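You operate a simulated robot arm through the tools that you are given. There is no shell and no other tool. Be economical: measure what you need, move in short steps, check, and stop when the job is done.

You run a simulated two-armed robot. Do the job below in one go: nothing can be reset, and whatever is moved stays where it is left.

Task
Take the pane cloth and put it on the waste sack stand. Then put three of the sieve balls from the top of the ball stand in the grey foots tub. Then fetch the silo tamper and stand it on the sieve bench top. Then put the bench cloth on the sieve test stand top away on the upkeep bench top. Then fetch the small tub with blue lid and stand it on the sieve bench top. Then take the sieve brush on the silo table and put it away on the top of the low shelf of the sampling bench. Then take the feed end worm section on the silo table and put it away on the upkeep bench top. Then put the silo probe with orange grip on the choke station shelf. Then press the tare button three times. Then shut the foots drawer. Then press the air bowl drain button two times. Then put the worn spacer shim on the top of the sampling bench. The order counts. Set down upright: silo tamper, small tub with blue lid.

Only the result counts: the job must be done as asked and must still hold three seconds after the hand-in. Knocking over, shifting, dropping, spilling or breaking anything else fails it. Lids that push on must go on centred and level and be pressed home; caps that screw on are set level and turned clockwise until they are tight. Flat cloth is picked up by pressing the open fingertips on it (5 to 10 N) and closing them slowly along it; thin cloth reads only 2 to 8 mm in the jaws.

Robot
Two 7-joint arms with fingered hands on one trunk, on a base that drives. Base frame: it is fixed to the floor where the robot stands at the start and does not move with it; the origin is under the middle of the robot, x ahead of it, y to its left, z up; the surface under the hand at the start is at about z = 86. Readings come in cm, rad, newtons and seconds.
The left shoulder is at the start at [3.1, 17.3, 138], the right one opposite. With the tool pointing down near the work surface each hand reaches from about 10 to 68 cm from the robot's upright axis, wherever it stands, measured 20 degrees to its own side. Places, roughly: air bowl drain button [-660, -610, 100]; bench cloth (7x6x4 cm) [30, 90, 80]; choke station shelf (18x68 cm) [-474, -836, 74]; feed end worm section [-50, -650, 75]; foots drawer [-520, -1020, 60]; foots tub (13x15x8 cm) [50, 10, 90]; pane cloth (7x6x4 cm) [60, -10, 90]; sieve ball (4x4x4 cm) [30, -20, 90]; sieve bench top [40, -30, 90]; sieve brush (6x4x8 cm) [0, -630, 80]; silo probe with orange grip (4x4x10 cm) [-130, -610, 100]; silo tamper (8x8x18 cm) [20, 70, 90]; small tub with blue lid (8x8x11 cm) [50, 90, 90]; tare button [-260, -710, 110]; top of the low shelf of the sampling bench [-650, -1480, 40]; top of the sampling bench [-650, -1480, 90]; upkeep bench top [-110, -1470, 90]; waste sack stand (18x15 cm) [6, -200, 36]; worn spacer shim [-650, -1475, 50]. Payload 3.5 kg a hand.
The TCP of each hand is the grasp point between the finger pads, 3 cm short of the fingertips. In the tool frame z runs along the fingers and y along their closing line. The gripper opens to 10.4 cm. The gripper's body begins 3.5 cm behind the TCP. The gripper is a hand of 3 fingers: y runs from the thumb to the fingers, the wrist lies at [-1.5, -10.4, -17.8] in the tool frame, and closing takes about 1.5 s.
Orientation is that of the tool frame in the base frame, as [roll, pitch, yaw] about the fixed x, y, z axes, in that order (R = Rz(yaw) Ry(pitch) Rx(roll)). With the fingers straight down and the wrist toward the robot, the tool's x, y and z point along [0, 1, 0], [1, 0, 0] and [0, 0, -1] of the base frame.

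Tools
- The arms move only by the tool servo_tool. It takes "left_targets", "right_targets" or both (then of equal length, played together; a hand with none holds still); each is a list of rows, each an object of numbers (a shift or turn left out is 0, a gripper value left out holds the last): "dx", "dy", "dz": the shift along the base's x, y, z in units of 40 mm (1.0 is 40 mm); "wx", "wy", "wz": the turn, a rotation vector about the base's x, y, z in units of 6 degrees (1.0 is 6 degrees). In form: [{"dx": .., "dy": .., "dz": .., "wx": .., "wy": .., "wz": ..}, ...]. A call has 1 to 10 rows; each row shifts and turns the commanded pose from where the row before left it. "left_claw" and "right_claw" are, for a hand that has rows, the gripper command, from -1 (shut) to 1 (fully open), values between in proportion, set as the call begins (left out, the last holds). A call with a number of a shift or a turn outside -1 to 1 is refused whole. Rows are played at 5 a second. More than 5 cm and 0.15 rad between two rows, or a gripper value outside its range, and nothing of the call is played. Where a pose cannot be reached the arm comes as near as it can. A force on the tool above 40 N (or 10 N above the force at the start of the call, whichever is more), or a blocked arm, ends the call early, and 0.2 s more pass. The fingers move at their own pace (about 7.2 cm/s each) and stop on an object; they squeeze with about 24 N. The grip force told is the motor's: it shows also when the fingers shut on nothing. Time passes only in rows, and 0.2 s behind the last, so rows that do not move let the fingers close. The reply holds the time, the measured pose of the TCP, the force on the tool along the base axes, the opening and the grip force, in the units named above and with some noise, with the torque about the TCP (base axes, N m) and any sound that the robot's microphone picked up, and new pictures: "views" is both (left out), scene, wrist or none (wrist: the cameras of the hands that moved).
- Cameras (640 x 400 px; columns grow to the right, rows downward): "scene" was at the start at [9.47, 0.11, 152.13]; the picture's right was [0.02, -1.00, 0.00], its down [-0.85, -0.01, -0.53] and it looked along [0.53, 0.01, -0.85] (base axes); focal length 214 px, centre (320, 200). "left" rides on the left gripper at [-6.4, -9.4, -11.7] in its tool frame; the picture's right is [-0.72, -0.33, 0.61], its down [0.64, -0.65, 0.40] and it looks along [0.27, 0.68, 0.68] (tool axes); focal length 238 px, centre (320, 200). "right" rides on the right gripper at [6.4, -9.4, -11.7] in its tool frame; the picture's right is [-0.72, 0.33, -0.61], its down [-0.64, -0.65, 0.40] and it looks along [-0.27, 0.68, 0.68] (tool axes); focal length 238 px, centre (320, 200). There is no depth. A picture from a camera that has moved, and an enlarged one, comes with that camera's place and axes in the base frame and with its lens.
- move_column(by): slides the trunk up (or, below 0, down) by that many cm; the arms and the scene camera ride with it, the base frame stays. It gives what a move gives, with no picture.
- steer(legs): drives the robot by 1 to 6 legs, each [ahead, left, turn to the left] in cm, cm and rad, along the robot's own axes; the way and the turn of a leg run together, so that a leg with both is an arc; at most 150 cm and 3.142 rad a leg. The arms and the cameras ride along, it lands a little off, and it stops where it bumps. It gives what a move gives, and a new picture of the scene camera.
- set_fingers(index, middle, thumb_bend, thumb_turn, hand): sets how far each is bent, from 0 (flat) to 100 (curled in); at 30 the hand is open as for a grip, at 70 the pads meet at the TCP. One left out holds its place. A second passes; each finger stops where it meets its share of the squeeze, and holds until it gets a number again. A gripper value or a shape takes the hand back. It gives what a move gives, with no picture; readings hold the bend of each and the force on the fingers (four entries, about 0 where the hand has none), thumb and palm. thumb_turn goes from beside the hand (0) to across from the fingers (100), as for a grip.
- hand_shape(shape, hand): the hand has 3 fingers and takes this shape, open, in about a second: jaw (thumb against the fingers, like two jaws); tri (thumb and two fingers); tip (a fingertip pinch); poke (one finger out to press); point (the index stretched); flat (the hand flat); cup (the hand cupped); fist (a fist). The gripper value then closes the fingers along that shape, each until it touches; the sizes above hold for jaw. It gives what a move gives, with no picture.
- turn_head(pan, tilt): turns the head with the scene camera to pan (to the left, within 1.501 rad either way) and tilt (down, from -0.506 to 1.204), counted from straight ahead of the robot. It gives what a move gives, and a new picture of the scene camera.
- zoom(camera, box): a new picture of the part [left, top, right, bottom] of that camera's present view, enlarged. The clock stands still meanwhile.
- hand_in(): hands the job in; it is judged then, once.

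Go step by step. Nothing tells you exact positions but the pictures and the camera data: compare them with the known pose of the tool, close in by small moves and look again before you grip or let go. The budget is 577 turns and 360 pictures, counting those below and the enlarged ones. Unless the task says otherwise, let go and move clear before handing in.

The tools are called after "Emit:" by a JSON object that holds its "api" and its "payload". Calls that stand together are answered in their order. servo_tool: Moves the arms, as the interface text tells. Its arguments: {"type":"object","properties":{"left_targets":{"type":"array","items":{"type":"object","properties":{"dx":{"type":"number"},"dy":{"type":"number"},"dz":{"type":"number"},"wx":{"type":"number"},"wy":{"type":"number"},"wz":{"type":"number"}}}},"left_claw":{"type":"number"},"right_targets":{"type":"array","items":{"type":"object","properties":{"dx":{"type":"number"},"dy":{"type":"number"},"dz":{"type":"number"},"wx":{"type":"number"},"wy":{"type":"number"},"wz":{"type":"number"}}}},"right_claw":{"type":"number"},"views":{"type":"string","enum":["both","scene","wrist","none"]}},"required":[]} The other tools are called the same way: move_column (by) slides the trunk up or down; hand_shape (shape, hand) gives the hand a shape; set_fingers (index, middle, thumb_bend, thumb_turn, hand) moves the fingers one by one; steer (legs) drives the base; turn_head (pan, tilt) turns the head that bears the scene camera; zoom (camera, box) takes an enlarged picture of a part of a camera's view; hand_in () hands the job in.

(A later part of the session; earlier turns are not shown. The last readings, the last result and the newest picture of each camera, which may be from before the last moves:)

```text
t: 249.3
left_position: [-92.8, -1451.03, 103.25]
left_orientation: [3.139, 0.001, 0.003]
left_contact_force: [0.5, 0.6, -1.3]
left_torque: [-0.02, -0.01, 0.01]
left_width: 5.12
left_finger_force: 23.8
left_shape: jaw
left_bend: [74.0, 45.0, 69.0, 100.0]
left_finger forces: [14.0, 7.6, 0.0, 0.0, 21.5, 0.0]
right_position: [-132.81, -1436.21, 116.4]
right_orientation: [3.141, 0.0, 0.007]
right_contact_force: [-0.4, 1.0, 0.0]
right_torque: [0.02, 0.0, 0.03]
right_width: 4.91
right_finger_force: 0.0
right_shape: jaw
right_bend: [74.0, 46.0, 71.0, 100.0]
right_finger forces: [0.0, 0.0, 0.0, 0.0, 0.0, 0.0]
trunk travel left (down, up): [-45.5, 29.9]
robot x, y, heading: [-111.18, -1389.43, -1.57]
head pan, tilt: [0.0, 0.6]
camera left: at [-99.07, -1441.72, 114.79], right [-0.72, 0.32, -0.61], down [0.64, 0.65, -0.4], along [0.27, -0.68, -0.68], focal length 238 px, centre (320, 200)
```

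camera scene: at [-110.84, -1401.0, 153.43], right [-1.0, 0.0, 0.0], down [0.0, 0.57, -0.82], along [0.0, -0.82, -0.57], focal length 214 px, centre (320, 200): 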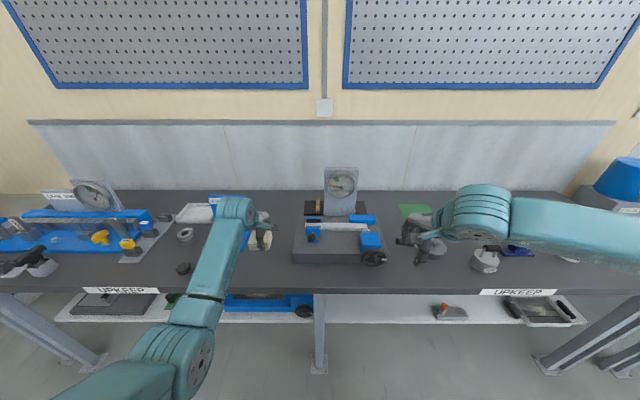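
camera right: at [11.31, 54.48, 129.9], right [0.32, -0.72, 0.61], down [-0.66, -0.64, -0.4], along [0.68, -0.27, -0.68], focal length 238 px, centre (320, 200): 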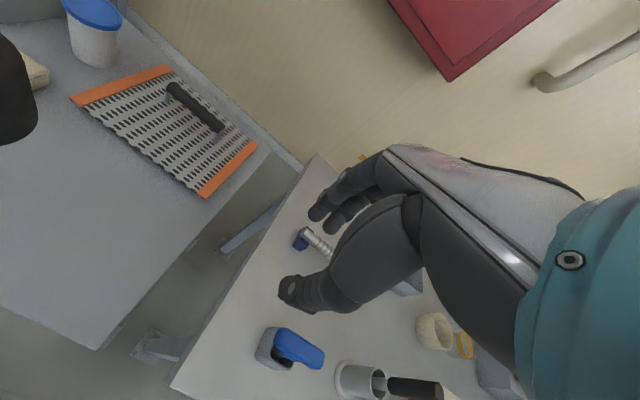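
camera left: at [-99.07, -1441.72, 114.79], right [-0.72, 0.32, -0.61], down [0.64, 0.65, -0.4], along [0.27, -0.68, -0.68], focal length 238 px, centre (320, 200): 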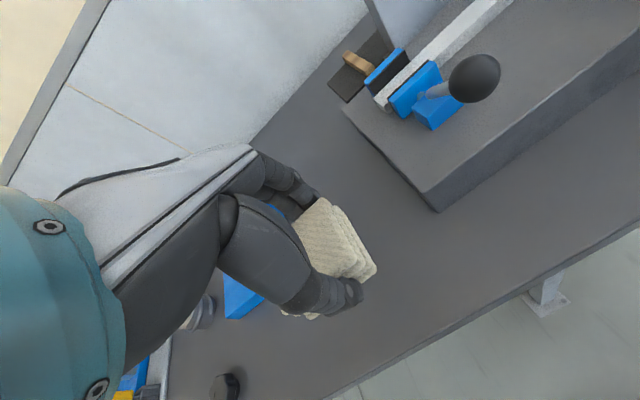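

Emit:
{"api": "servo_tool", "payload": {"left_targets": [{"dy": 0.5}, {"dz": -0.8}, {"dz": -0.8}, {"dz": -0.6}], "views": "wrist"}}

```text
t: 250.3
left_position: [-92.74, -1449.17, 94.34]
left_orientation: [-3.14, 0.001, 0.003]
left_contact_force: [0.3, 0.5, -1.3]
left_torque: [-0.03, 0.02, 0.03]
left_width: 5.15
left_finger_force: 23.5
left_shape: jaw
left_bend: [74.0, 45.0, 69.0, 100.0]
left_finger forces: [13.9, 7.5, 0.0, 0.0, 21.5, 0.0]
right_position: [-132.94, -1436.35, 116.51]
right_orientation: [3.141, 0.0, 0.004]
right_contact_force: [0.4, -0.5, 0.4]
right_torque: [-0.02, 0.02, 0.01]
right_width: 4.9
right_finger_force: 0.1
right_shape: jaw
right_bend: [74.0, 46.0, 71.0, 100.0]
right_finger forces: [0.1, 0.0, 0.1, 0.0, 0.0, 0.0]
trunk travel left (down, up): [-45.5, 29.9]
robot x, y, heading: [-111.31, -1389.33, -1.562]
head pan, tilt: [0.0, 0.6]
camera left: at [-99.09, -1439.85, 105.94], right [-0.72, 0.32, -0.61], down [0.64, 0.66, -0.4], along [0.27, -0.68, -0.68], focal length 238 px, centre (320, 200)
```

left: 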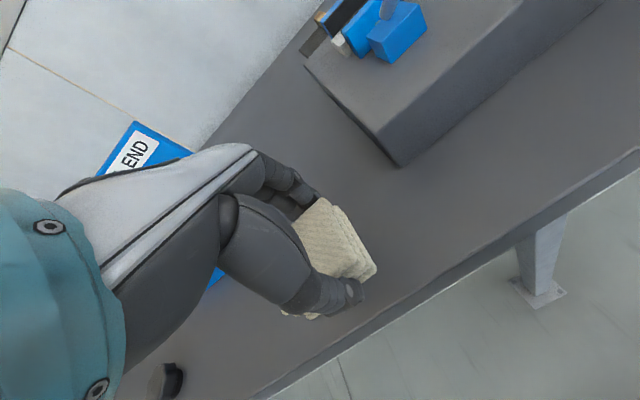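

Emit:
{"api": "servo_tool", "payload": {"left_targets": [{"dz": -0.2, "dy": -0.2}, {"dz": -0.2}, {"dz": -0.1}], "views": "none"}}

Emit:
{"api": "servo_tool", "payload": {"left_targets": [{"dz": -0.1}, {"dz": -0.05}, {}], "views": "none"}}

```text
t: 251.1
left_position: [-92.72, -1449.89, 92.54]
left_orientation: [-3.141, 0.0, 0.003]
left_contact_force: [0.4, 0.0, 0.4]
left_torque: [0.02, -0.01, 0.0]
left_width: 5.11
left_finger_force: 23.8
left_shape: jaw
left_bend: [74.0, 45.0, 69.0, 100.0]
left_finger forces: [14.1, 7.4, 0.0, 0.0, 21.5, 0.0]
right_position: [-132.91, -1436.26, 116.35]
right_orientation: [3.14, 0.0, 0.005]
right_contact_force: [0.4, -0.3, -0.7]
right_torque: [-0.03, -0.01, 0.0]
right_width: 4.92
right_finger_force: 0.0
right_shape: jaw
right_bend: [74.0, 46.0, 71.0, 100.0]
right_finger forces: [0.1, 0.0, 0.1, 0.0, 0.0, 0.0]
trunk travel left (down, up): [-45.5, 29.9]
robot x, y, heading: [-111.26, -1389.21, -1.569]
head pan, tilt: [0.0, 0.6]
```

```text
t: 251.9
left_position: [-92.81, -1449.81, 91.93]
left_orientation: [3.141, -0.003, 0.004]
left_contact_force: [0.1, -0.5, 0.1]
left_torque: [0.01, 0.0, -0.02]
left_width: 5.12
left_finger_force: 24.2
left_shape: jaw
left_bend: [74.0, 45.0, 69.0, 100.0]
left_finger forces: [14.0, 7.6, 0.0, 0.0, 21.6, 0.0]
right_position: [-132.83, -1436.14, 116.31]
right_orientation: [-3.141, 0.002, 0.006]
right_contact_force: [0.3, -0.4, 0.0]
right_torque: [0.04, -0.01, -0.01]
right_width: 4.89
right_finger_force: 0.0
right_shape: jaw
right_bend: [74.0, 46.0, 71.0, 100.0]
right_finger forces: [0.0, 0.1, 0.1, 0.1, 0.0, 0.1]
trunk travel left (down, up): [-45.5, 29.9]
robot x, y, heading: [-111.37, -1389.06, -1.568]
head pan, tilt: [0.0, 0.6]
```

Emit:
{"api": "servo_tool", "payload": {"left_targets": [{"dz": -0.1}, {"dz": -0.1}, {}], "views": "none"}}

Emit:
{"api": "servo_tool", "payload": {"left_targets": [{"dz": -0.08}, {"dz": -0.08}, {}], "views": "none"}}

```text
t: 252.7
left_position: [-92.81, -1449.79, 91.08]
left_orientation: [3.14, 0.0, 0.002]
left_contact_force: [-0.5, -0.5, -1.0]
left_torque: [0.0, -0.02, -0.02]
left_width: 5.16
left_finger_force: 23.8
left_shape: jaw
left_bend: [74.0, 45.0, 69.0, 100.0]
left_finger forces: [13.9, 7.5, 0.0, 0.0, 21.4, 0.0]
right_position: [-132.76, -1436.14, 116.31]
right_orientation: [-3.141, 0.0, 0.006]
right_contact_force: [0.5, -0.1, -0.5]
right_torque: [-0.01, 0.01, -0.01]
right_width: 4.9
right_finger_force: 0.1
right_shape: jaw
right_bend: [74.0, 46.0, 71.0, 100.0]
right_finger forces: [0.0, 0.1, 0.0, 0.0, 0.0, 0.1]
trunk travel left (down, up): [-45.5, 29.9]
robot x, y, heading: [-111.56, -1389.51, -1.561]
head pan, tilt: [0.0, 0.6]
```

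```text
t: 253.5
left_position: [-92.91, -1449.84, 90.41]
left_orientation: [3.139, 0.0, 0.002]
left_contact_force: [-0.8, 0.0, -0.2]
left_torque: [0.02, 0.0, -0.03]
left_width: 5.14
left_finger_force: 24.4
left_shape: jaw
left_bend: [74.0, 45.0, 69.0, 100.0]
left_finger forces: [14.0, 7.5, 0.0, 0.0, 21.5, 0.1]
right_position: [-132.87, -1436.16, 116.29]
right_orientation: [-3.141, -0.001, 0.006]
right_contact_force: [-0.6, 0.8, 0.0]
right_torque: [-0.01, -0.01, 0.01]
right_width: 4.9
right_finger_force: 0.1
right_shape: jaw
right_bend: [74.0, 46.0, 71.0, 100.0]
right_finger forces: [0.1, 0.1, 0.0, 0.0, 0.0, 0.1]
trunk travel left (down, up): [-45.5, 29.9]
robot x, y, heading: [-111.35, -1388.92, -1.564]
head pan, tilt: [0.0, 0.6]
```

Emit:
{"api": "servo_tool", "payload": {"left_targets": [{"dz": -0.1}, {"dz": -0.1}, {"dz": -0.05}, {}], "views": "wrist"}}

```text
t: 254.5
left_position: [-92.83, -1449.83, 89.6]
left_orientation: [3.139, 0.0, 0.006]
left_contact_force: [0.5, -0.3, 6.7]
left_torque: [0.06, 0.0, 0.02]
left_width: 5.15
left_finger_force: 24.4
left_shape: jaw
left_bend: [74.0, 45.0, 69.0, 100.0]
left_finger forces: [14.5, 8.1, 0.0, 0.1, 22.7, 0.1]
right_position: [-132.85, -1436.21, 116.41]
right_orientation: [-3.141, 0.0, 0.006]
right_contact_force: [-0.4, -0.1, 0.0]
right_torque: [0.0, 0.02, 0.01]
right_width: 4.93
right_finger_force: 0.1
right_shape: jaw
right_bend: [74.0, 46.0, 71.0, 100.0]
right_finger forces: [0.1, 0.0, 0.0, 0.0, 0.0, 0.0]
trunk travel left (down, up): [-45.5, 29.9]
robot x, y, heading: [-110.93, -1389.45, -1.566]
head pan, tilt: [0.0, 0.6]
camera left: at [-99.14, -1440.54, 101.12], right [-0.72, 0.32, -0.61], down [0.64, 0.65, -0.41], along [0.27, -0.69, -0.68], focal length 238 px, centre (320, 200)
```

left: 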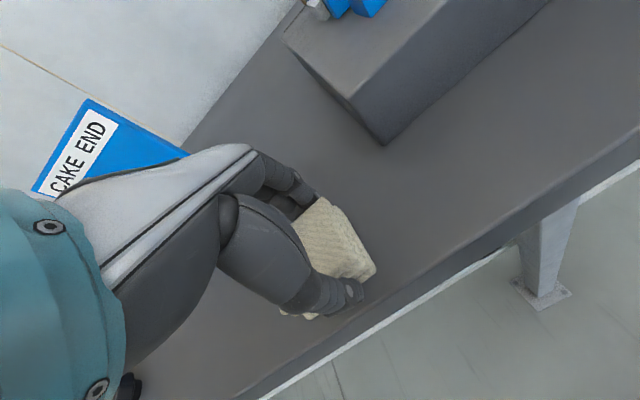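

Emit:
{"api": "servo_tool", "payload": {"left_targets": [{}, {}, {}, {}, {}, {}], "left_claw": 0.7, "views": "none"}}

Emit:
{"api": "servo_tool", "payload": {"left_targets": [{"dz": 0.6}, {"dz": 0.8}, {"dz": 0.9}, {"dz": 0.9}, {"dz": 0.9}], "views": "wrist"}}

```text
t: 255.9
left_position: [-92.9, -1449.83, 89.4]
left_orientation: [-3.141, 0.0, 0.004]
left_contact_force: [-0.2, -1.2, -0.2]
left_torque: [0.03, 0.01, -0.01]
left_width: 8.83
left_finger_force: 0.0
left_shape: jaw
left_bend: [27.0, 33.0, 44.0, 99.0]
left_finger forces: [0.0, 0.0, 0.0, 0.0, 0.1, 0.0]
right_position: [-132.78, -1436.11, 116.41]
right_orientation: [3.139, 0.0, 0.004]
right_contact_force: [0.7, 1.2, 0.0]
right_torque: [-0.01, -0.01, 0.01]
right_width: 4.91
right_finger_force: 0.0
right_shape: jaw
right_bend: [74.0, 46.0, 71.0, 100.0]
right_finger forces: [0.0, 0.0, 0.0, 0.1, 0.1, 0.0]
trunk travel left (down, up): [-45.5, 29.9]
robot x, y, heading: [-111.27, -1389.16, -1.562]
head pan, tilt: [0.0, 0.6]
```

```text
t: 257.1
left_position: [-92.87, -1449.98, 105.97]
left_orientation: [-3.141, 0.0, 0.003]
left_contact_force: [-0.3, -0.2, -0.4]
left_torque: [0.02, 0.01, 0.0]
left_width: 8.85
left_finger_force: 0.0
left_shape: jaw
left_bend: [27.0, 33.0, 44.0, 99.0]
left_finger forces: [0.0, 0.0, 0.0, 0.0, 0.0, 0.0]
right_position: [-132.78, -1436.26, 116.33]
right_orientation: [3.142, 0.0, 0.006]
right_contact_force: [-1.1, -0.5, 0.1]
right_torque: [-0.01, 0.03, -0.01]
right_width: 4.92
right_finger_force: 0.0
right_shape: jaw
right_bend: [74.0, 46.0, 71.0, 100.0]
right_finger forces: [0.0, 0.0, 0.0, 0.0, 0.0, 0.0]
trunk travel left (down, up): [-45.5, 29.9]
robot x, y, heading: [-110.87, -1389.26, -1.566]
head pan, tilt: [0.0, 0.6]
camera left: at [-99.17, -1440.6, 117.47], right [-0.72, 0.32, -0.61], down [0.64, 0.66, -0.4], along [0.27, -0.68, -0.68], focal length 238 px, centre (320, 200)
```

left: 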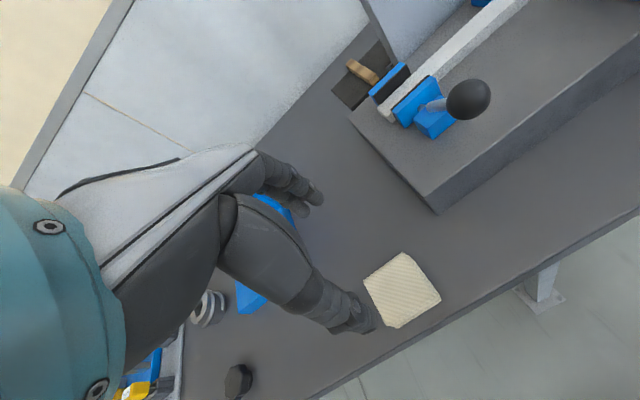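

The bench cloth lies on the upkeep bench. Retracing the route back toward the sieve bench.

Emit:
{"api": "steer", "payload": {"legs": [[-30, 0, 0], [-112, -46, 0], [-112, -46, 0], [-140, 0, 0]]}}

```text
t: 277.2
left_position: [-184.67, -1056.21, 105.79]
left_orientation: [3.141, 0.0, 0.001]
left_contact_force: [-0.4, 0.5, 0.0]
left_torque: [0.0, -0.02, 0.01]
left_width: 8.85
left_finger_force: 0.0
left_shape: jaw
left_bend: [27.0, 33.0, 44.0, 99.0]
left_finger forces: [0.0, 0.1, 0.0, 0.0, 0.0, 0.0]
right_position: [-224.68, -1042.52, 116.35]
right_orientation: [3.14, 0.0, 0.004]
right_contact_force: [0.3, 0.3, -0.3]
right_torque: [-0.03, 0.02, -0.04]
right_width: 4.93
right_finger_force: 0.0
right_shape: jaw
right_bend: [74.0, 46.0, 71.0, 100.0]
right_finger forces: [0.0, 0.0, 0.0, 0.1, 0.1, 0.0]
trunk travel left (down, up): [-45.5, 29.9]
robot x, y, heading: [-202.34, -995.62, -1.57]
head pan, tilt: [0.0, 0.6]
camera scene: at [-202.57, -1007.14, 153.44], right [-1.0, 0.0, 0.0], down [0.0, 0.56, -0.83], along [0.0, -0.83, -0.56], focal length 214 px, centre (320, 200)
```

scene: 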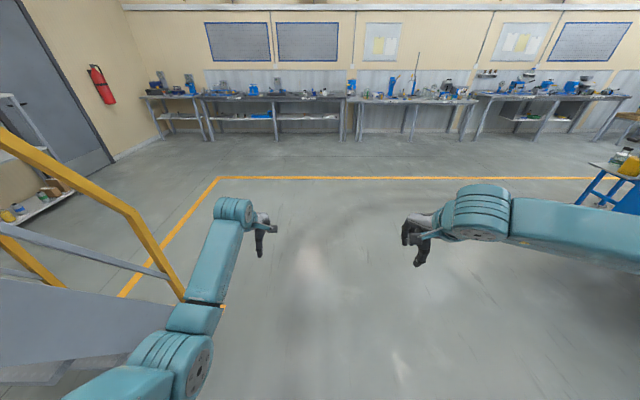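

Emit:
{"api": "steer", "payload": {"legs": [[-143, -36, 0], [-63, -40, 0], [-63, -40, 0], [-118, -28, 0]]}}

Emit:
{"api": "steer", "payload": {"legs": [[-107, 66, 0], [-107, 66, 0], [-107, 66, 0], [-107, 66, 0]]}}

```text
t: 297.6
left_position: [-330.68, -670.11, 105.86]
left_orientation: [-3.141, 0.0, 0.007]
left_contact_force: [1.3, -0.5, -1.0]
left_torque: [0.0, 0.0, 0.03]
left_width: 8.84
left_finger_force: 0.1
left_shape: jaw
left_bend: [27.0, 33.0, 44.0, 99.0]
left_finger forces: [0.0, 0.0, 0.0, 0.0, 0.0, 0.0]
right_position: [-370.74, -656.52, 116.27]
right_orientation: [-3.141, 0.0, 0.006]
right_contact_force: [0.6, -0.2, -0.1]
right_torque: [0.01, 0.02, -0.02]
right_width: 4.94
right_finger_force: 0.1
right_shape: jaw
right_bend: [74.0, 46.0, 71.0, 100.0]
right_finger forces: [0.0, 0.1, 0.0, 0.1, 0.0, 0.0]
trunk travel left (down, up): [-45.5, 29.9]
robot x, y, heading: [-349.06, -609.62, -1.566]
head pan, tilt: [0.0, 0.6]
camera scene: at [-348.89, -621.15, 153.44], right [-1.0, -0.01, 0.0], down [0.0, 0.56, -0.83], along [0.01, -0.83, -0.56], focal length 214 px, centre (320, 200)
```

scene: 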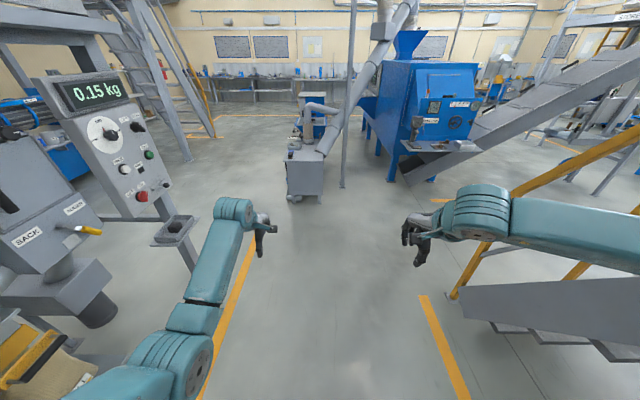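

```text
t: 321.7
left_position: [-75.76, -236.71, 105.95]
left_orientation: [-3.141, 0.001, 0.019]
left_contact_force: [0.1, -0.1, -0.7]
left_torque: [0.01, -0.01, -0.04]
left_width: 8.84
left_finger_force: 0.1
left_shape: jaw
left_bend: [27.0, 33.0, 44.0, 99.0]
left_finger forces: [0.0, 0.1, 0.0, 0.1, 0.0, 0.0]
right_position: [-115.88, -223.57, 116.33]
right_orientation: [-3.141, 0.0, 0.018]
right_contact_force: [0.4, 0.1, -0.2]
right_torque: [0.0, -0.01, 0.0]
right_width: 4.92
right_finger_force: 0.2
right_shape: jaw
right_bend: [74.0, 46.0, 71.0, 100.0]
right_finger forces: [0.0, 0.0, 0.0, 0.0, 0.1, 0.0]
trunk travel left (down, up): [-45.5, 29.9]
robot x, y, heading: [-94.82, -176.26, -1.55]
head pan, tilt: [0.0, 0.6]
camera scene: at [-94.35, -187.99, 153.44], right [-1.0, -0.02, 0.0], down [-0.01, 0.56, -0.83], along [0.01, -0.83, -0.56], focal length 214 px, centre (320, 200)
```

scene: 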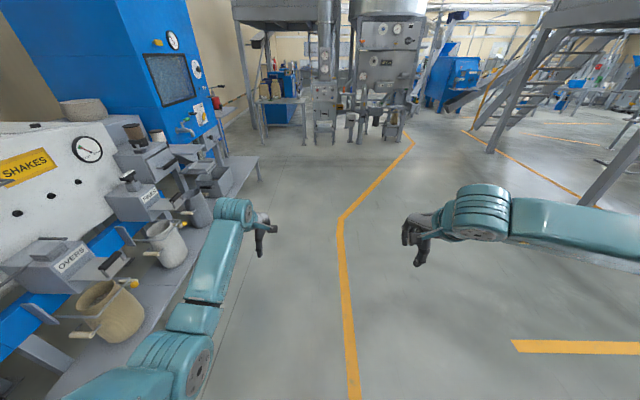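

Emit:
{"api": "steer", "payload": {"legs": [[-130, 10, 0], [-121, 6, -0.02], [0, 0, 1.57]]}}

Emit:
{"api": "turn_head", "payload": {"pan": 0.2, "tilt": 0.7}}

```text
t: 337.8
left_position: [-18.34, 91.55, 105.95]
left_orientation: [3.141, -0.001, 1.548]
left_contact_force: [0.4, 0.6, 0.8]
left_torque: [0.02, 0.02, -0.02]
left_width: 8.81
left_finger_force: 0.1
left_shape: jaw
left_bend: [27.0, 33.0, 44.0, 99.0]
left_finger forces: [0.1, 0.0, 0.0, 0.0, 0.1, 0.0]
right_position: [-33.01, 52.07, 116.31]
right_orientation: [-3.141, -0.001, 1.55]
right_contact_force: [0.4, -0.6, -0.1]
right_torque: [-0.03, -0.01, 0.0]
right_width: 4.91
right_finger_force: 0.0
right_shape: jaw
right_bend: [74.0, 46.0, 71.0, 100.0]
right_finger forces: [0.0, 0.0, 0.0, 0.0, 0.1, 0.1]
trunk travel left (down, up): [-45.5, 29.9]
robot x, y, heading: [-79.42, 74.77, -0.02]
head pan, tilt: [0.0, 0.6]
camera scene: at [-67.59, 74.69, 153.44], right [-0.02, -1.0, 0.0], down [-0.56, 0.01, -0.83], along [0.82, -0.02, -0.56], focal length 214 px, centre (320, 200)
```

scene: 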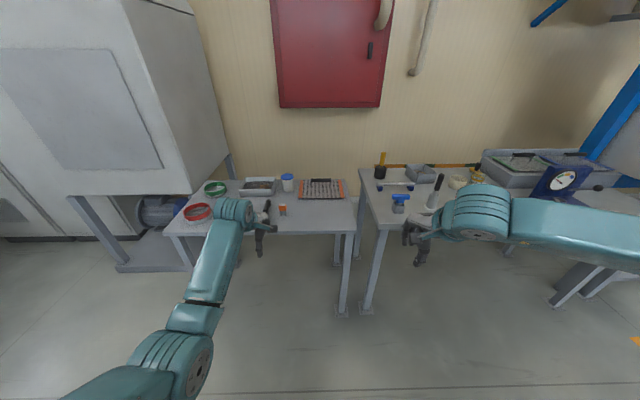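

```text
t: 338.6
left_position: [-18.32, 91.6, 105.9]
left_orientation: [-3.141, 0.0, 1.548]
left_contact_force: [-0.1, 0.4, 0.3]
left_torque: [0.01, 0.02, 0.0]
left_width: 8.83
left_finger_force: 0.0
left_shape: jaw
left_bend: [27.0, 33.0, 44.0, 99.0]
left_finger forces: [0.0, 0.0, 0.1, 0.1, 0.1, 0.0]
right_position: [-32.99, 52.11, 116.27]
right_orientation: [-3.141, 0.0, 1.551]
right_contact_force: [0.2, -0.1, -0.1]
right_torque: [0.02, 0.01, 0.0]
right_width: 4.92
right_finger_force: 0.1
right_shape: jaw
right_bend: [74.0, 46.0, 71.0, 100.0]
right_finger forces: [0.0, 0.1, 0.1, 0.0, 0.0, 0.0]
trunk travel left (down, up): [-45.5, 29.9]
robot x, y, heading: [-79.3, 75.16, -0.021]
head pan, tilt: [0.201, 0.7]
camera scene: at [-68.07, 76.38, 152.58], right [0.18, -0.98, 0.0], down [-0.63, -0.11, -0.77], along [0.75, 0.14, -0.64], focal length 214 px, centre (320, 200)
```

scene: 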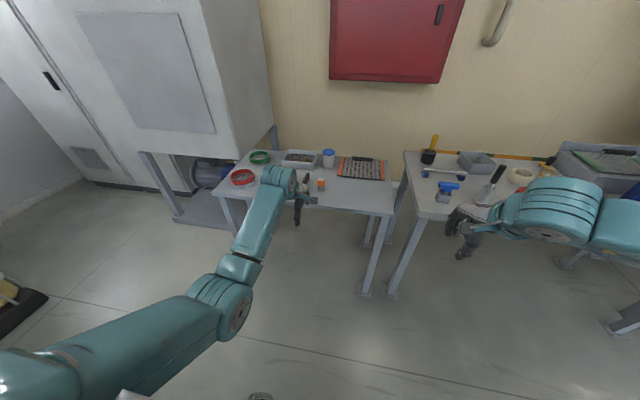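

Emit:
{"api": "steer", "payload": {"legs": [[62, 0, 0.02]]}}

Emit:
{"api": "servo_tool", "payload": {"left_targets": [{}, {"dz": 0.2}], "left_claw": 1, "views": "wrist"}}

```text
t: 342.1
left_position: [43.5, 92.65, 105.8]
left_orientation: [-3.141, -0.002, 1.574]
left_contact_force: [0.0, 0.0, 0.3]
left_torque: [0.0, -0.01, -0.01]
left_width: 8.84
left_finger_force: 0.0
left_shape: jaw
left_bend: [27.0, 33.0, 44.0, 99.0]
left_finger forces: [0.1, 0.0, 0.1, 0.0, 0.0, 0.0]
right_position: [29.85, 52.75, 116.27]
right_orientation: [3.14, 0.001, 1.575]
right_contact_force: [-0.1, 0.2, 0.7]
right_torque: [0.01, 0.01, -0.03]
right_width: 4.91
right_finger_force: 0.0
right_shape: jaw
right_bend: [74.0, 46.0, 71.0, 100.0]
right_finger forces: [0.0, 0.1, 0.1, 0.0, 0.0, 0.0]
trunk travel left (down, up): [-45.5, 29.9]
robot x, y, heading: [-17.16, 74.28, 0.003]
head pan, tilt: [0.201, 0.7]
camera scene: at [-5.88, 76.16, 152.57], right [0.2, -0.98, 0.0], down [-0.63, -0.13, -0.76], along [0.75, 0.16, -0.64], focal length 214 px, centre (320, 200)
```

scene: 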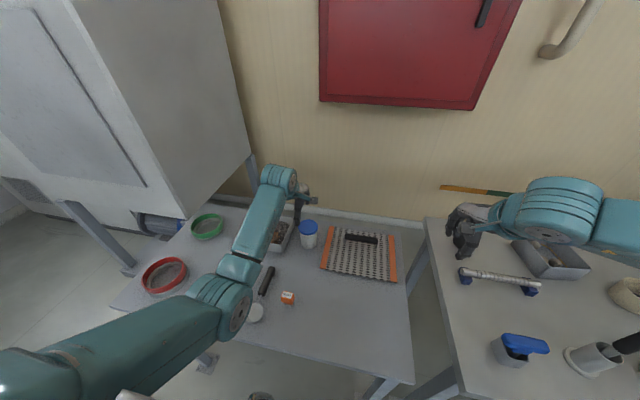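

```text
t: 342.6
left_position: [43.44, 92.71, 106.71]
left_orientation: [-3.141, 0.0, 1.574]
left_contact_force: [-0.4, 0.3, 0.7]
left_torque: [0.0, 0.0, 0.01]
left_width: 10.35
left_finger_force: 0.3
left_shape: jaw
left_bend: [30.0, 30.0, 30.0, 98.0]
left_finger forces: [0.0, 0.0, 0.0, 0.1, 0.0, 0.0]
right_position: [29.73, 52.68, 116.23]
right_orientation: [3.14, 0.0, 1.575]
right_contact_force: [-0.2, -1.1, -0.2]
right_torque: [0.02, 0.0, 0.0]
right_width: 4.89
right_finger_force: 0.0
right_shape: jaw
right_bend: [74.0, 46.0, 71.0, 100.0]
right_finger forces: [0.0, 0.0, 0.0, 0.1, 0.0, 0.0]
trunk travel left (down, up): [-45.5, 29.9]
robot x, y, heading: [-17.61, 74.47, 0.005]
head pan, tilt: [0.201, 0.7]
camera left: at [34.15, 86.13, 118.21], right [-0.32, -0.72, -0.61], down [-0.66, 0.64, -0.4], along [0.68, 0.27, -0.68], focal length 238 px, centre (320, 200)
```

left: 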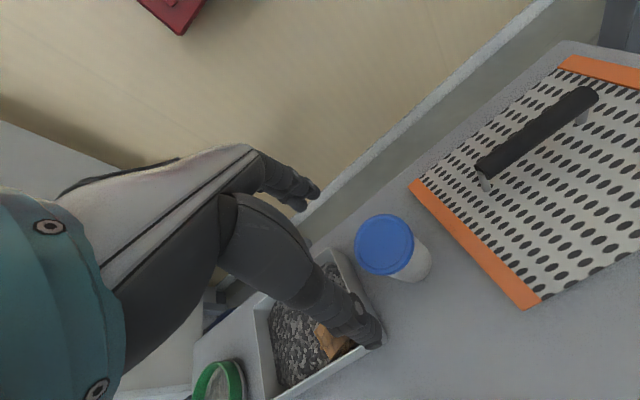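

Emit:
{"api": "steer", "payload": {"legs": [[6, 0, 0]]}}

Emit:
{"api": "servo_tool", "payload": {"left_targets": [{"dx": -0.6, "dy": -0.28}, {"dz": -0.7}, {"dz": -0.7}, {"dz": -0.6}], "views": "wrist"}}

```text
t: 343.6
left_position: [49.61, 92.7, 106.59]
left_orientation: [-3.14, -0.001, 1.574]
left_contact_force: [0.1, -0.7, -1.1]
left_torque: [0.05, 0.03, 0.02]
left_width: 10.35
left_finger_force: 0.0
left_shape: jaw
left_bend: [30.0, 30.0, 30.0, 98.0]
left_finger forces: [0.0, 0.0, 0.1, 0.0, 0.0, 0.1]
right_position: [35.83, 52.79, 116.22]
right_orientation: [-3.14, 0.0, 1.576]
right_contact_force: [-0.7, 0.4, -0.5]
right_torque: [0.0, 0.02, 0.01]
right_width: 4.91
right_finger_force: 0.1
right_shape: jaw
right_bend: [74.0, 46.0, 71.0, 100.0]
right_finger forces: [0.0, 0.0, 0.0, 0.0, 0.0, 0.1]
trunk travel left (down, up): [-45.5, 29.9]
robot x, y, heading: [-11.48, 74.63, 0.002]
head pan, tilt: [0.201, 0.7]
camera scene: at [0.23, 76.19, 152.56], right [0.2, -0.98, 0.0], down [-0.63, -0.13, -0.76], along [0.75, 0.16, -0.65], focal length 214 px, centre (320, 200)
```

scene: 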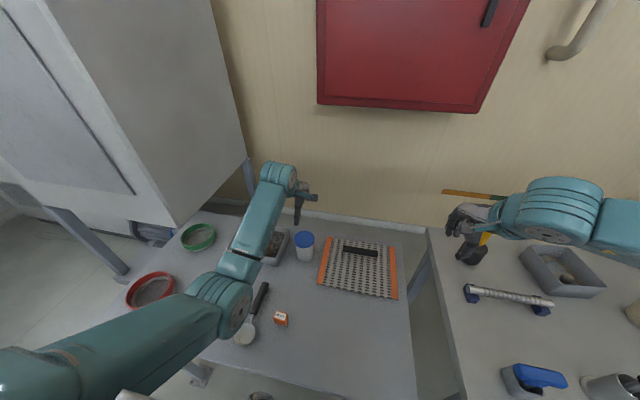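

```text
t: 344.6
left_position: [46.87, 91.53, 98.6]
left_orientation: [-3.141, 0.0, 1.575]
left_contact_force: [-0.2, -0.5, -0.3]
left_torque: [0.02, 0.03, -0.02]
left_width: 10.4
left_finger_force: 0.0
left_shape: jaw
left_bend: [30.0, 30.0, 30.0, 98.0]
left_finger forces: [0.0, 0.0, 0.1, 0.0, 0.0, 0.0]
right_position: [35.81, 52.82, 116.31]
right_orientation: [3.141, 0.001, 1.577]
right_contact_force: [-0.1, -0.5, -0.4]
right_torque: [-0.01, 0.01, 0.02]
right_width: 4.92
right_finger_force: 0.0
right_shape: jaw
right_bend: [74.0, 46.0, 71.0, 100.0]
right_finger forces: [0.0, 0.0, 0.0, 0.1, 0.0, 0.0]
trunk travel left (down, up): [-45.5, 29.9]
robot x, y, heading: [-11.27, 74.62, 0.008]
head pan, tilt: [0.201, 0.7]
camera left: at [37.69, 85.04, 110.17], right [-0.32, -0.72, -0.61], down [-0.66, 0.64, -0.4], along [0.68, 0.27, -0.68], focal length 238 px, centre (320, 200)
```

left: 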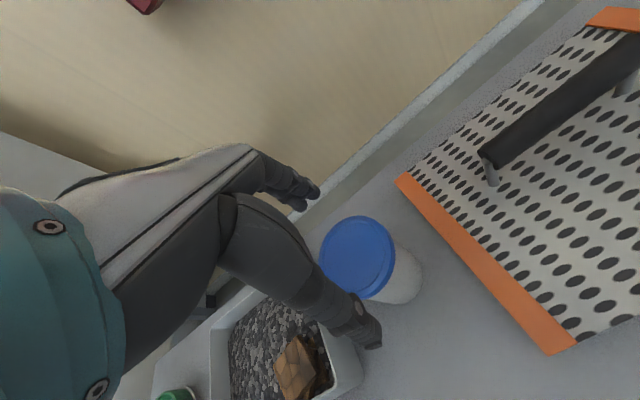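

Emit:
{"api": "servo_tool", "payload": {"left_targets": [{"dy": -0.06, "dz": -0.5}, {"dz": -0.5}], "views": "wrist"}}

```text
t: 345.2
left_position: [47.05, 91.37, 94.59]
left_orientation: [-3.142, 0.0, 1.576]
left_contact_force: [0.5, -0.5, -1.0]
left_torque: [0.01, 0.05, 0.05]
left_width: 10.39
left_finger_force: 0.2
left_shape: jaw
left_bend: [30.0, 30.0, 30.0, 98.0]
left_finger forces: [0.0, 0.1, 0.0, 0.1, 0.1, 0.0]
right_position: [35.62, 52.74, 116.35]
right_orientation: [3.14, 0.0, 1.575]
right_contact_force: [-0.6, -0.2, 0.6]
right_torque: [0.01, 0.02, 0.0]
right_width: 4.9
right_finger_force: 0.1
right_shape: jaw
right_bend: [74.0, 46.0, 71.0, 100.0]
right_finger forces: [0.1, 0.0, 0.0, 0.1, 0.0, 0.0]
trunk travel left (down, up): [-45.5, 29.9]
robot x, y, heading: [-10.5, 74.28, -0.0]
head pan, tilt: [0.201, 0.7]
camera left: at [37.74, 84.75, 106.21], right [-0.32, -0.72, -0.61], down [-0.66, 0.64, -0.4], along [0.68, 0.27, -0.68], focal length 238 px, centre (320, 200)
```

left: 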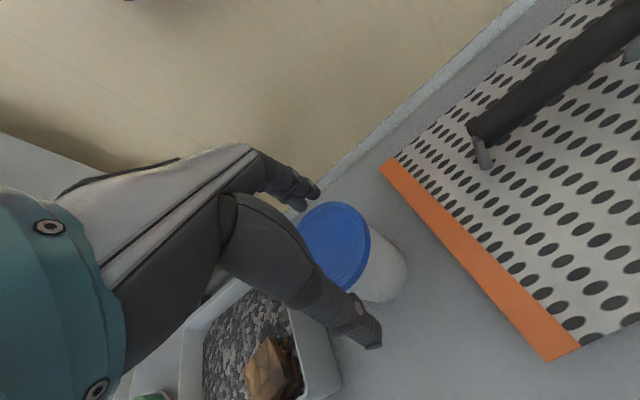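

Emit:
{"api": "servo_tool", "payload": {"left_targets": [{"dz": -0.3}, {"dz": -0.3}, {"dz": -0.3}, {"dz": -0.1}], "views": "wrist"}}

```text
t: 346.2
left_position: [47.03, 91.24, 90.73]
left_orientation: [3.137, 0.001, 1.576]
left_contact_force: [2.3, -0.8, 3.3]
left_torque: [0.0, -0.13, -0.03]
left_width: 10.37
left_finger_force: 0.0
left_shape: jaw
left_bend: [29.0, 30.0, 30.0, 98.0]
left_finger forces: [3.8, 0.0, 0.0, 0.0, 0.0, 0.0]
right_position: [35.68, 52.69, 116.33]
right_orientation: [-3.141, -0.001, 1.575]
right_contact_force: [-0.1, -0.3, -0.1]
right_torque: [0.05, 0.01, 0.0]
right_width: 4.9
right_finger_force: 0.0
right_shape: jaw
right_bend: [74.0, 46.0, 71.0, 100.0]
right_finger forces: [0.0, 0.0, 0.1, 0.0, 0.1, 0.0]
trunk travel left (down, up): [-45.5, 29.9]
robot x, y, heading: [-10.86, 74.46, 0.003]
head pan, tilt: [0.201, 0.7]
camera left: at [37.77, 84.78, 102.29], right [-0.32, -0.72, -0.61], down [-0.65, 0.64, -0.41], along [0.68, 0.27, -0.68], focal length 238 px, centre (320, 200)
```

left: 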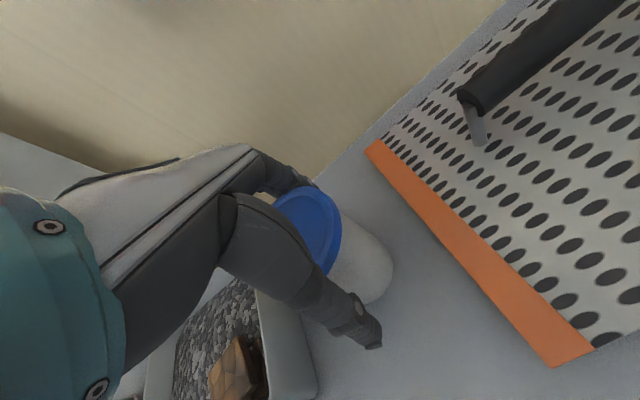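

Emit:
{"api": "servo_tool", "payload": {"left_targets": [{"dx": 0.15}, {}], "views": "none"}}

```text
t: 346.8
left_position: [47.61, 91.37, 90.63]
left_orientation: [-3.141, -0.002, 1.575]
left_contact_force: [-0.3, 0.7, -0.3]
left_torque: [0.0, 0.02, 0.02]
left_width: 10.4
left_finger_force: 0.1
left_shape: jaw
left_bend: [30.0, 30.0, 30.0, 98.0]
left_finger forces: [0.0, 0.0, 0.0, 0.1, 0.0, 0.0]
right_position: [35.6, 52.75, 116.33]
right_orientation: [3.141, 0.001, 1.577]
right_contact_force: [0.3, -0.3, -0.4]
right_torque: [0.01, -0.01, -0.01]
right_width: 4.9
right_finger_force: 0.2
right_shape: jaw
right_bend: [74.0, 46.0, 71.0, 100.0]
right_finger forces: [0.0, 0.0, 0.0, 0.1, 0.0, 0.0]
trunk travel left (down, up): [-45.5, 29.9]
robot x, y, heading: [-11.04, 74.38, 0.001]
head pan, tilt: [0.201, 0.7]
```

Free now. Close the grip on the tub.

Emit:
{"api": "servo_tool", "payload": {"left_targets": [{}, {}, {}, {}, {}, {}, {}], "left_claw": -1, "views": "wrist"}}

```text
t: 348.4
left_position: [47.58, 91.34, 90.59]
left_orientation: [-3.141, 0.001, 1.574]
left_contact_force: [-0.3, -0.5, -0.1]
left_torque: [-0.03, -0.11, -0.05]
left_width: 5.82
left_finger_force: 23.7
left_shape: jaw
left_bend: [74.0, 40.0, 68.0, 100.0]
left_finger forces: [14.1, 8.7, 0.0, 0.1, 22.3, 0.0]
right_position: [35.74, 52.76, 116.37]
right_orientation: [-3.142, 0.0, 1.576]
right_contact_force: [-0.4, -0.3, 0.5]
right_torque: [-0.02, 0.01, 0.01]
right_width: 4.91
right_finger_force: 0.0
right_shape: jaw
right_bend: [74.0, 46.0, 71.0, 100.0]
right_finger forces: [0.0, 0.0, 0.0, 0.0, 0.0, 0.0]
trunk travel left (down, up): [-45.5, 29.9]
robot x, y, heading: [-10.92, 74.26, 0.009]
head pan, tilt: [0.201, 0.7]
camera left: at [38.34, 84.82, 102.22], right [-0.32, -0.72, -0.61], down [-0.66, 0.64, -0.4], along [0.68, 0.27, -0.68], focal length 238 px, centre (320, 200)
```

left: 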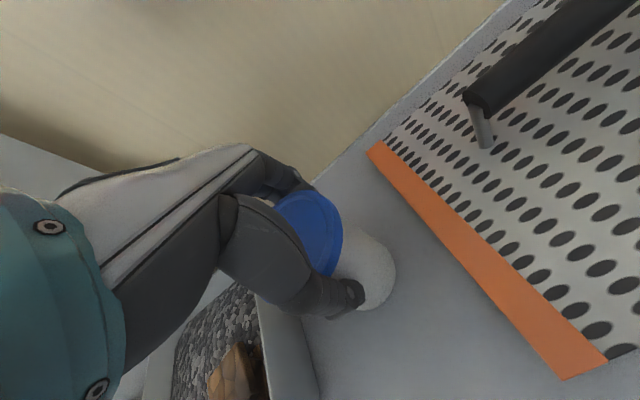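

Emit:
{"api": "servo_tool", "payload": {"left_targets": [{"dz": 0.3}, {"dz": 0.7}, {"dz": 0.9}, {"dz": 0.9}, {"dz": 0.9}, {"dz": 0.9}, {"dz": 0.9}, {"dz": 0.9}, {"dz": 0.4}], "views": "both"}}

```text
t: 350.4
left_position: [47.57, 91.5, 117.86]
left_orientation: [-3.141, 0.001, 1.574]
left_contact_force: [0.1, 0.0, -1.9]
left_torque: [-0.02, 0.01, 0.0]
left_width: 5.79
left_finger_force: 23.3
left_shape: jaw
left_bend: [74.0, 40.0, 68.0, 100.0]
left_finger forces: [13.9, 8.5, 0.0, 0.1, 22.6, 0.0]
right_position: [35.7, 52.87, 116.41]
right_orientation: [3.141, 0.001, 1.576]
right_contact_force: [0.2, 1.0, 0.5]
right_torque: [-0.02, 0.02, 0.02]
right_width: 4.9
right_finger_force: 0.1
right_shape: jaw
right_bend: [74.0, 46.0, 71.0, 100.0]
right_finger forces: [0.0, 0.0, 0.0, 0.1, 0.0, 0.0]
trunk travel left (down, up): [-45.5, 29.9]
robot x, y, heading: [-10.96, 74.0, 0.007]
head pan, tilt: [0.201, 0.7]
camera scene: at [0.07, 76.2, 152.57], right [0.2, -0.98, 0.0], down [-0.63, -0.13, -0.76], along [0.75, 0.16, -0.64], focal length 214 px, centre (320, 200)
camera left: at [38.29, 84.87, 129.43], right [-0.32, -0.72, -0.61], down [-0.66, 0.64, -0.4], along [0.68, 0.27, -0.68], focal length 238 px, centre (320, 200)
```

scene: 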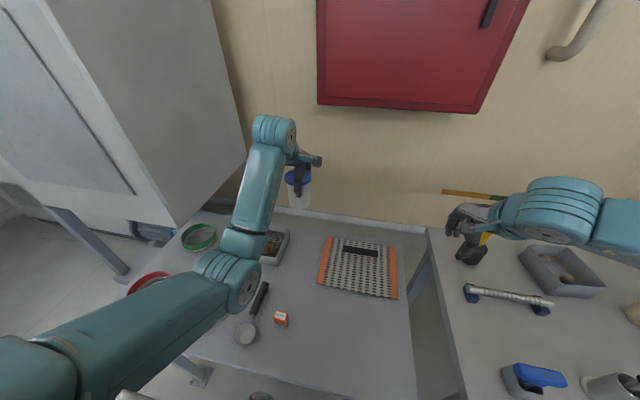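
left: 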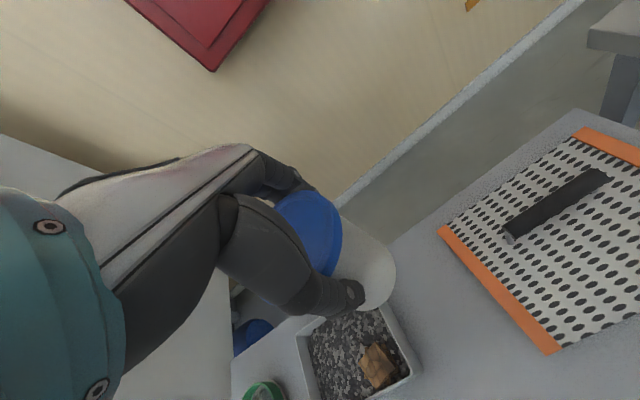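

Emit:
{"api": "steer", "payload": {"legs": [[-40, 0, 0], [0, -69, 0], [46, 0, 0]]}}

Emit:
{"api": "servo_tool", "payload": {"left_targets": [{"dz": -0.7}, {"dz": -0.7}], "views": "both"}}

```text
t: 358.7
left_position: [53.8, 21.49, 117.79]
left_orientation: [-3.141, 0.001, 1.564]
left_contact_force: [-1.1, 0.0, -2.7]
left_torque: [-0.06, 0.03, 0.01]
left_width: 5.78
left_finger_force: 24.2
left_shape: jaw
left_bend: [74.0, 40.0, 68.0, 100.0]
left_finger forces: [13.9, 8.5, 0.0, 0.1, 22.5, 0.0]
right_position: [41.53, -17.04, 116.34]
right_orientation: [3.141, -0.001, 1.568]
right_contact_force: [-0.1, 1.1, 0.4]
right_torque: [-0.03, 0.0, 0.0]
right_width: 4.92
right_finger_force: 0.0
right_shape: jaw
right_bend: [74.0, 46.0, 71.0, 100.0]
right_finger forces: [0.0, 0.0, 0.1, 0.0, 0.1, 0.0]
trunk travel left (down, up): [-45.5, 29.9]
robot x, y, heading: [-5.0, 5.07, -0.002]
head pan, tilt: [0.201, 0.7]
camera scene: at [6.12, 6.66, 152.57], right [0.2, -0.98, 0.0], down [-0.63, -0.13, -0.76], along [0.75, 0.15, -0.64], focal length 214 px, centre (320, 200)
```

scene: 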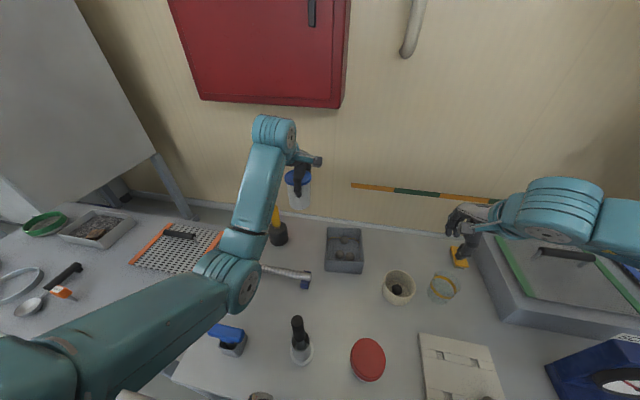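

```text
t: 359.3
left_position: [53.71, 21.4, 112.29]
left_orientation: [-3.142, 0.001, 1.568]
left_contact_force: [-0.4, 0.0, -3.6]
left_torque: [-0.02, -0.02, 0.01]
left_width: 5.78
left_finger_force: 24.0
left_shape: jaw
left_bend: [74.0, 40.0, 68.0, 100.0]
left_finger forces: [13.9, 8.5, 0.0, 0.0, 22.5, 0.1]
right_position: [41.61, -17.03, 116.31]
right_orientation: [3.14, 0.0, 1.569]
right_contact_force: [-0.6, 0.2, -0.2]
right_torque: [0.0, -0.04, 0.03]
right_width: 4.89
right_finger_force: 0.1
right_shape: jaw
right_bend: [74.0, 46.0, 71.0, 100.0]
right_finger forces: [0.0, 0.0, 0.0, 0.1, 0.0, 0.0]
trunk travel left (down, up): [-45.5, 29.9]
robot x, y, heading: [-5.19, 4.93, -0.003]
head pan, tilt: [0.201, 0.7]
camera scene: at [6.11, 6.67, 152.57], right [0.2, -0.98, 0.0], down [-0.63, -0.13, -0.76], along [0.75, 0.15, -0.64], focal length 214 px, centre (320, 200)
camera left: at [44.39, 15.02, 123.76], right [-0.33, -0.72, -0.61], down [-0.65, 0.64, -0.4], along [0.68, 0.27, -0.68], focal length 238 px, centre (320, 200)
```

scene: 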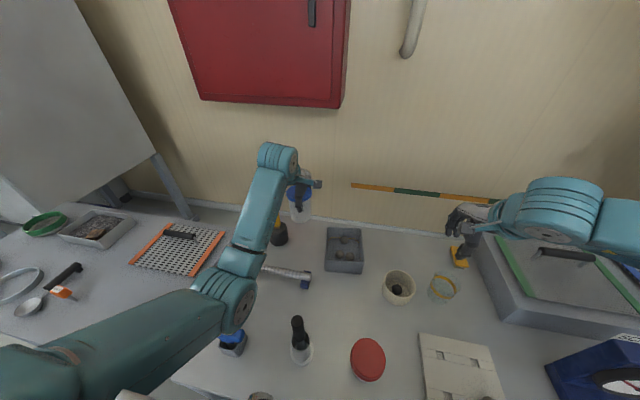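
left: 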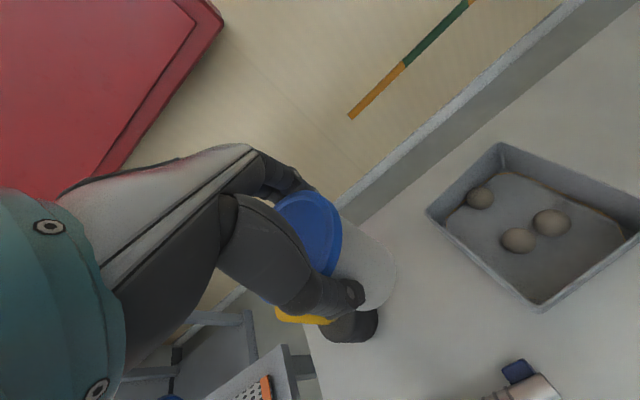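

Emit:
{"api": "servo_tool", "payload": {"left_targets": [{"dz": -0.8}, {"dz": -0.8}, {"dz": -0.8}], "views": "both"}}

```text
t: 360.1
left_position: [53.77, 21.47, 102.71]
left_orientation: [3.14, 0.001, 1.564]
left_contact_force: [0.2, 0.3, -1.7]
left_torque: [-0.02, 0.02, -0.02]
left_width: 5.8
left_finger_force: 23.9
left_shape: jaw
left_bend: [74.0, 40.0, 68.0, 100.0]
left_finger forces: [13.9, 8.4, 0.0, 0.0, 22.3, 0.0]
right_position: [41.63, -16.93, 116.35]
right_orientation: [-3.141, -0.001, 1.568]
right_contact_force: [-0.2, 0.6, -0.2]
right_torque: [0.02, 0.03, 0.03]
right_width: 4.88
right_finger_force: 0.1
right_shape: jaw
right_bend: [74.0, 46.0, 71.0, 100.0]
right_finger forces: [0.1, 0.0, 0.0, 0.0, 0.0, 0.0]
trunk travel left (down, up): [-45.5, 29.9]
robot x, y, heading: [-5.31, 4.87, -0.003]
head pan, tilt: [0.201, 0.7]
camera scene: at [6.1, 6.68, 152.57], right [0.2, -0.98, 0.0], down [-0.63, -0.13, -0.76], along [0.75, 0.15, -0.64], focal length 214 px, centre (320, 200)
camera left: at [44.41, 14.98, 114.2], right [-0.33, -0.72, -0.61], down [-0.65, 0.64, -0.4], along [0.69, 0.27, -0.68], focal length 238 px, centre (320, 200)
```

scene: 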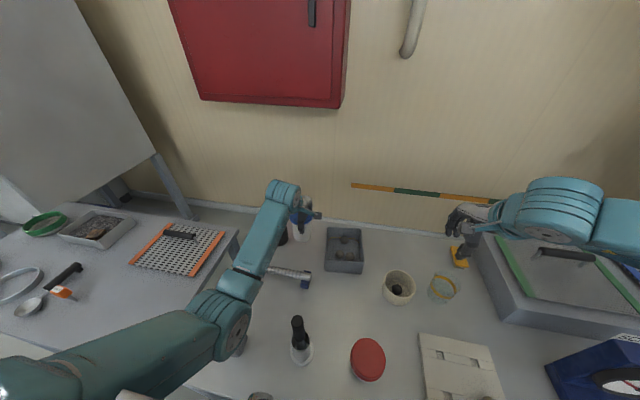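
left: 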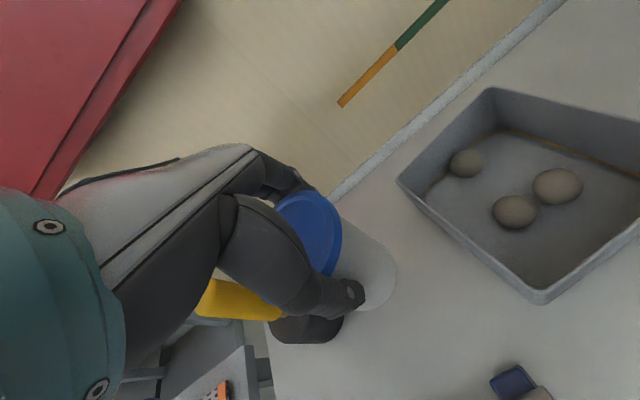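

The left elbow is low over the stamp; I raise the trunk so the elbow stays higher, then lower the hand.

Emit:
{"api": "move_column", "payload": {"by": 12}}

Emit:
{"api": "servo_tool", "payload": {"left_targets": [{"dz": -0.8}, {"dz": -0.8}, {"dz": -0.8}, {"dz": -0.8}], "views": "both"}}

```text
t: 361.6
left_position: [53.77, 21.55, 114.57]
left_orientation: [3.141, 0.001, 1.565]
left_contact_force: [-0.2, -0.7, -2.2]
left_torque: [0.01, 0.02, 0.03]
left_width: 5.8
left_finger_force: 24.5
left_shape: jaw
left_bend: [74.0, 40.0, 68.0, 100.0]
left_finger forces: [14.0, 8.6, 0.0, 0.0, 22.4, 0.0]
right_position: [41.52, -17.11, 128.21]
right_orientation: [3.141, 0.0, 1.568]
right_contact_force: [0.3, 0.2, -0.2]
right_torque: [0.03, -0.01, -0.03]
right_width: 4.95
right_finger_force: 0.0
right_shape: jaw
right_bend: [74.0, 46.0, 71.0, 100.0]
right_finger forces: [0.0, 0.0, 0.0, 0.0, 0.0, 0.0]
trunk travel left (down, up): [-57.5, 17.9]
robot x, y, heading: [-5.03, 5.19, -0.003]
head pan, tilt: [0.201, 0.7]
```

```text
t: 362.6
left_position: [53.65, 21.45, 101.78]
left_orientation: [-3.141, -0.002, 1.569]
left_contact_force: [0.0, 0.6, -1.9]
left_torque: [-0.03, 0.05, 0.03]
left_width: 5.79
left_finger_force: 24.1
left_shape: jaw
left_bend: [74.0, 40.0, 68.0, 100.0]
left_finger forces: [13.8, 8.4, 0.0, 0.1, 22.4, 0.1]
right_position: [41.37, -16.96, 128.32]
right_orientation: [3.141, 0.0, 1.566]
right_contact_force: [-0.4, 0.0, 1.0]
right_torque: [0.01, -0.01, 0.03]
right_width: 4.94
right_finger_force: 0.0
right_shape: jaw
right_bend: [74.0, 46.0, 71.0, 100.0]
right_finger forces: [0.1, 0.0, 0.0, 0.0, 0.1, 0.0]
trunk travel left (down, up): [-57.5, 17.9]
robot x, y, heading: [-5.43, 4.69, -0.003]
head pan, tilt: [0.201, 0.7]
camera scene: at [4.78, 6.67, 164.62], right [0.2, -0.98, 0.0], down [-0.63, -0.13, -0.76], along [0.75, 0.15, -0.64], focal length 214 px, centre (320, 200)
camera left: at [44.43, 14.91, 113.29], right [-0.33, -0.72, -0.61], down [-0.65, 0.64, -0.4], along [0.69, 0.27, -0.68], focal length 238 px, centre (320, 200)
```

scene: 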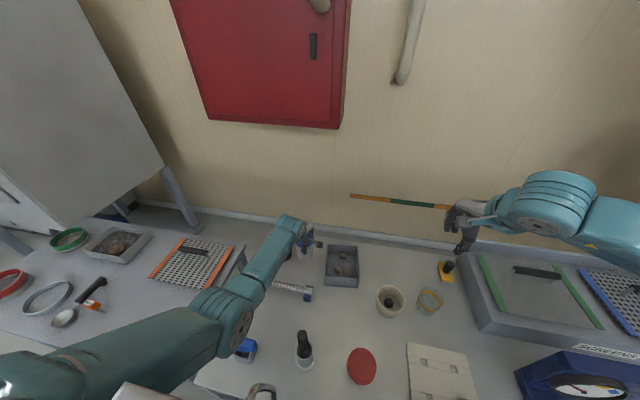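
left: 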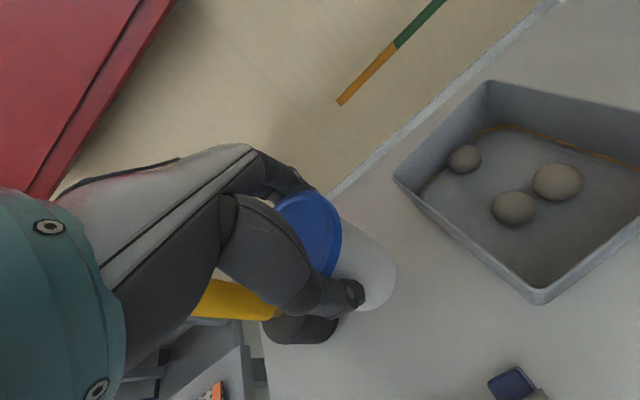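

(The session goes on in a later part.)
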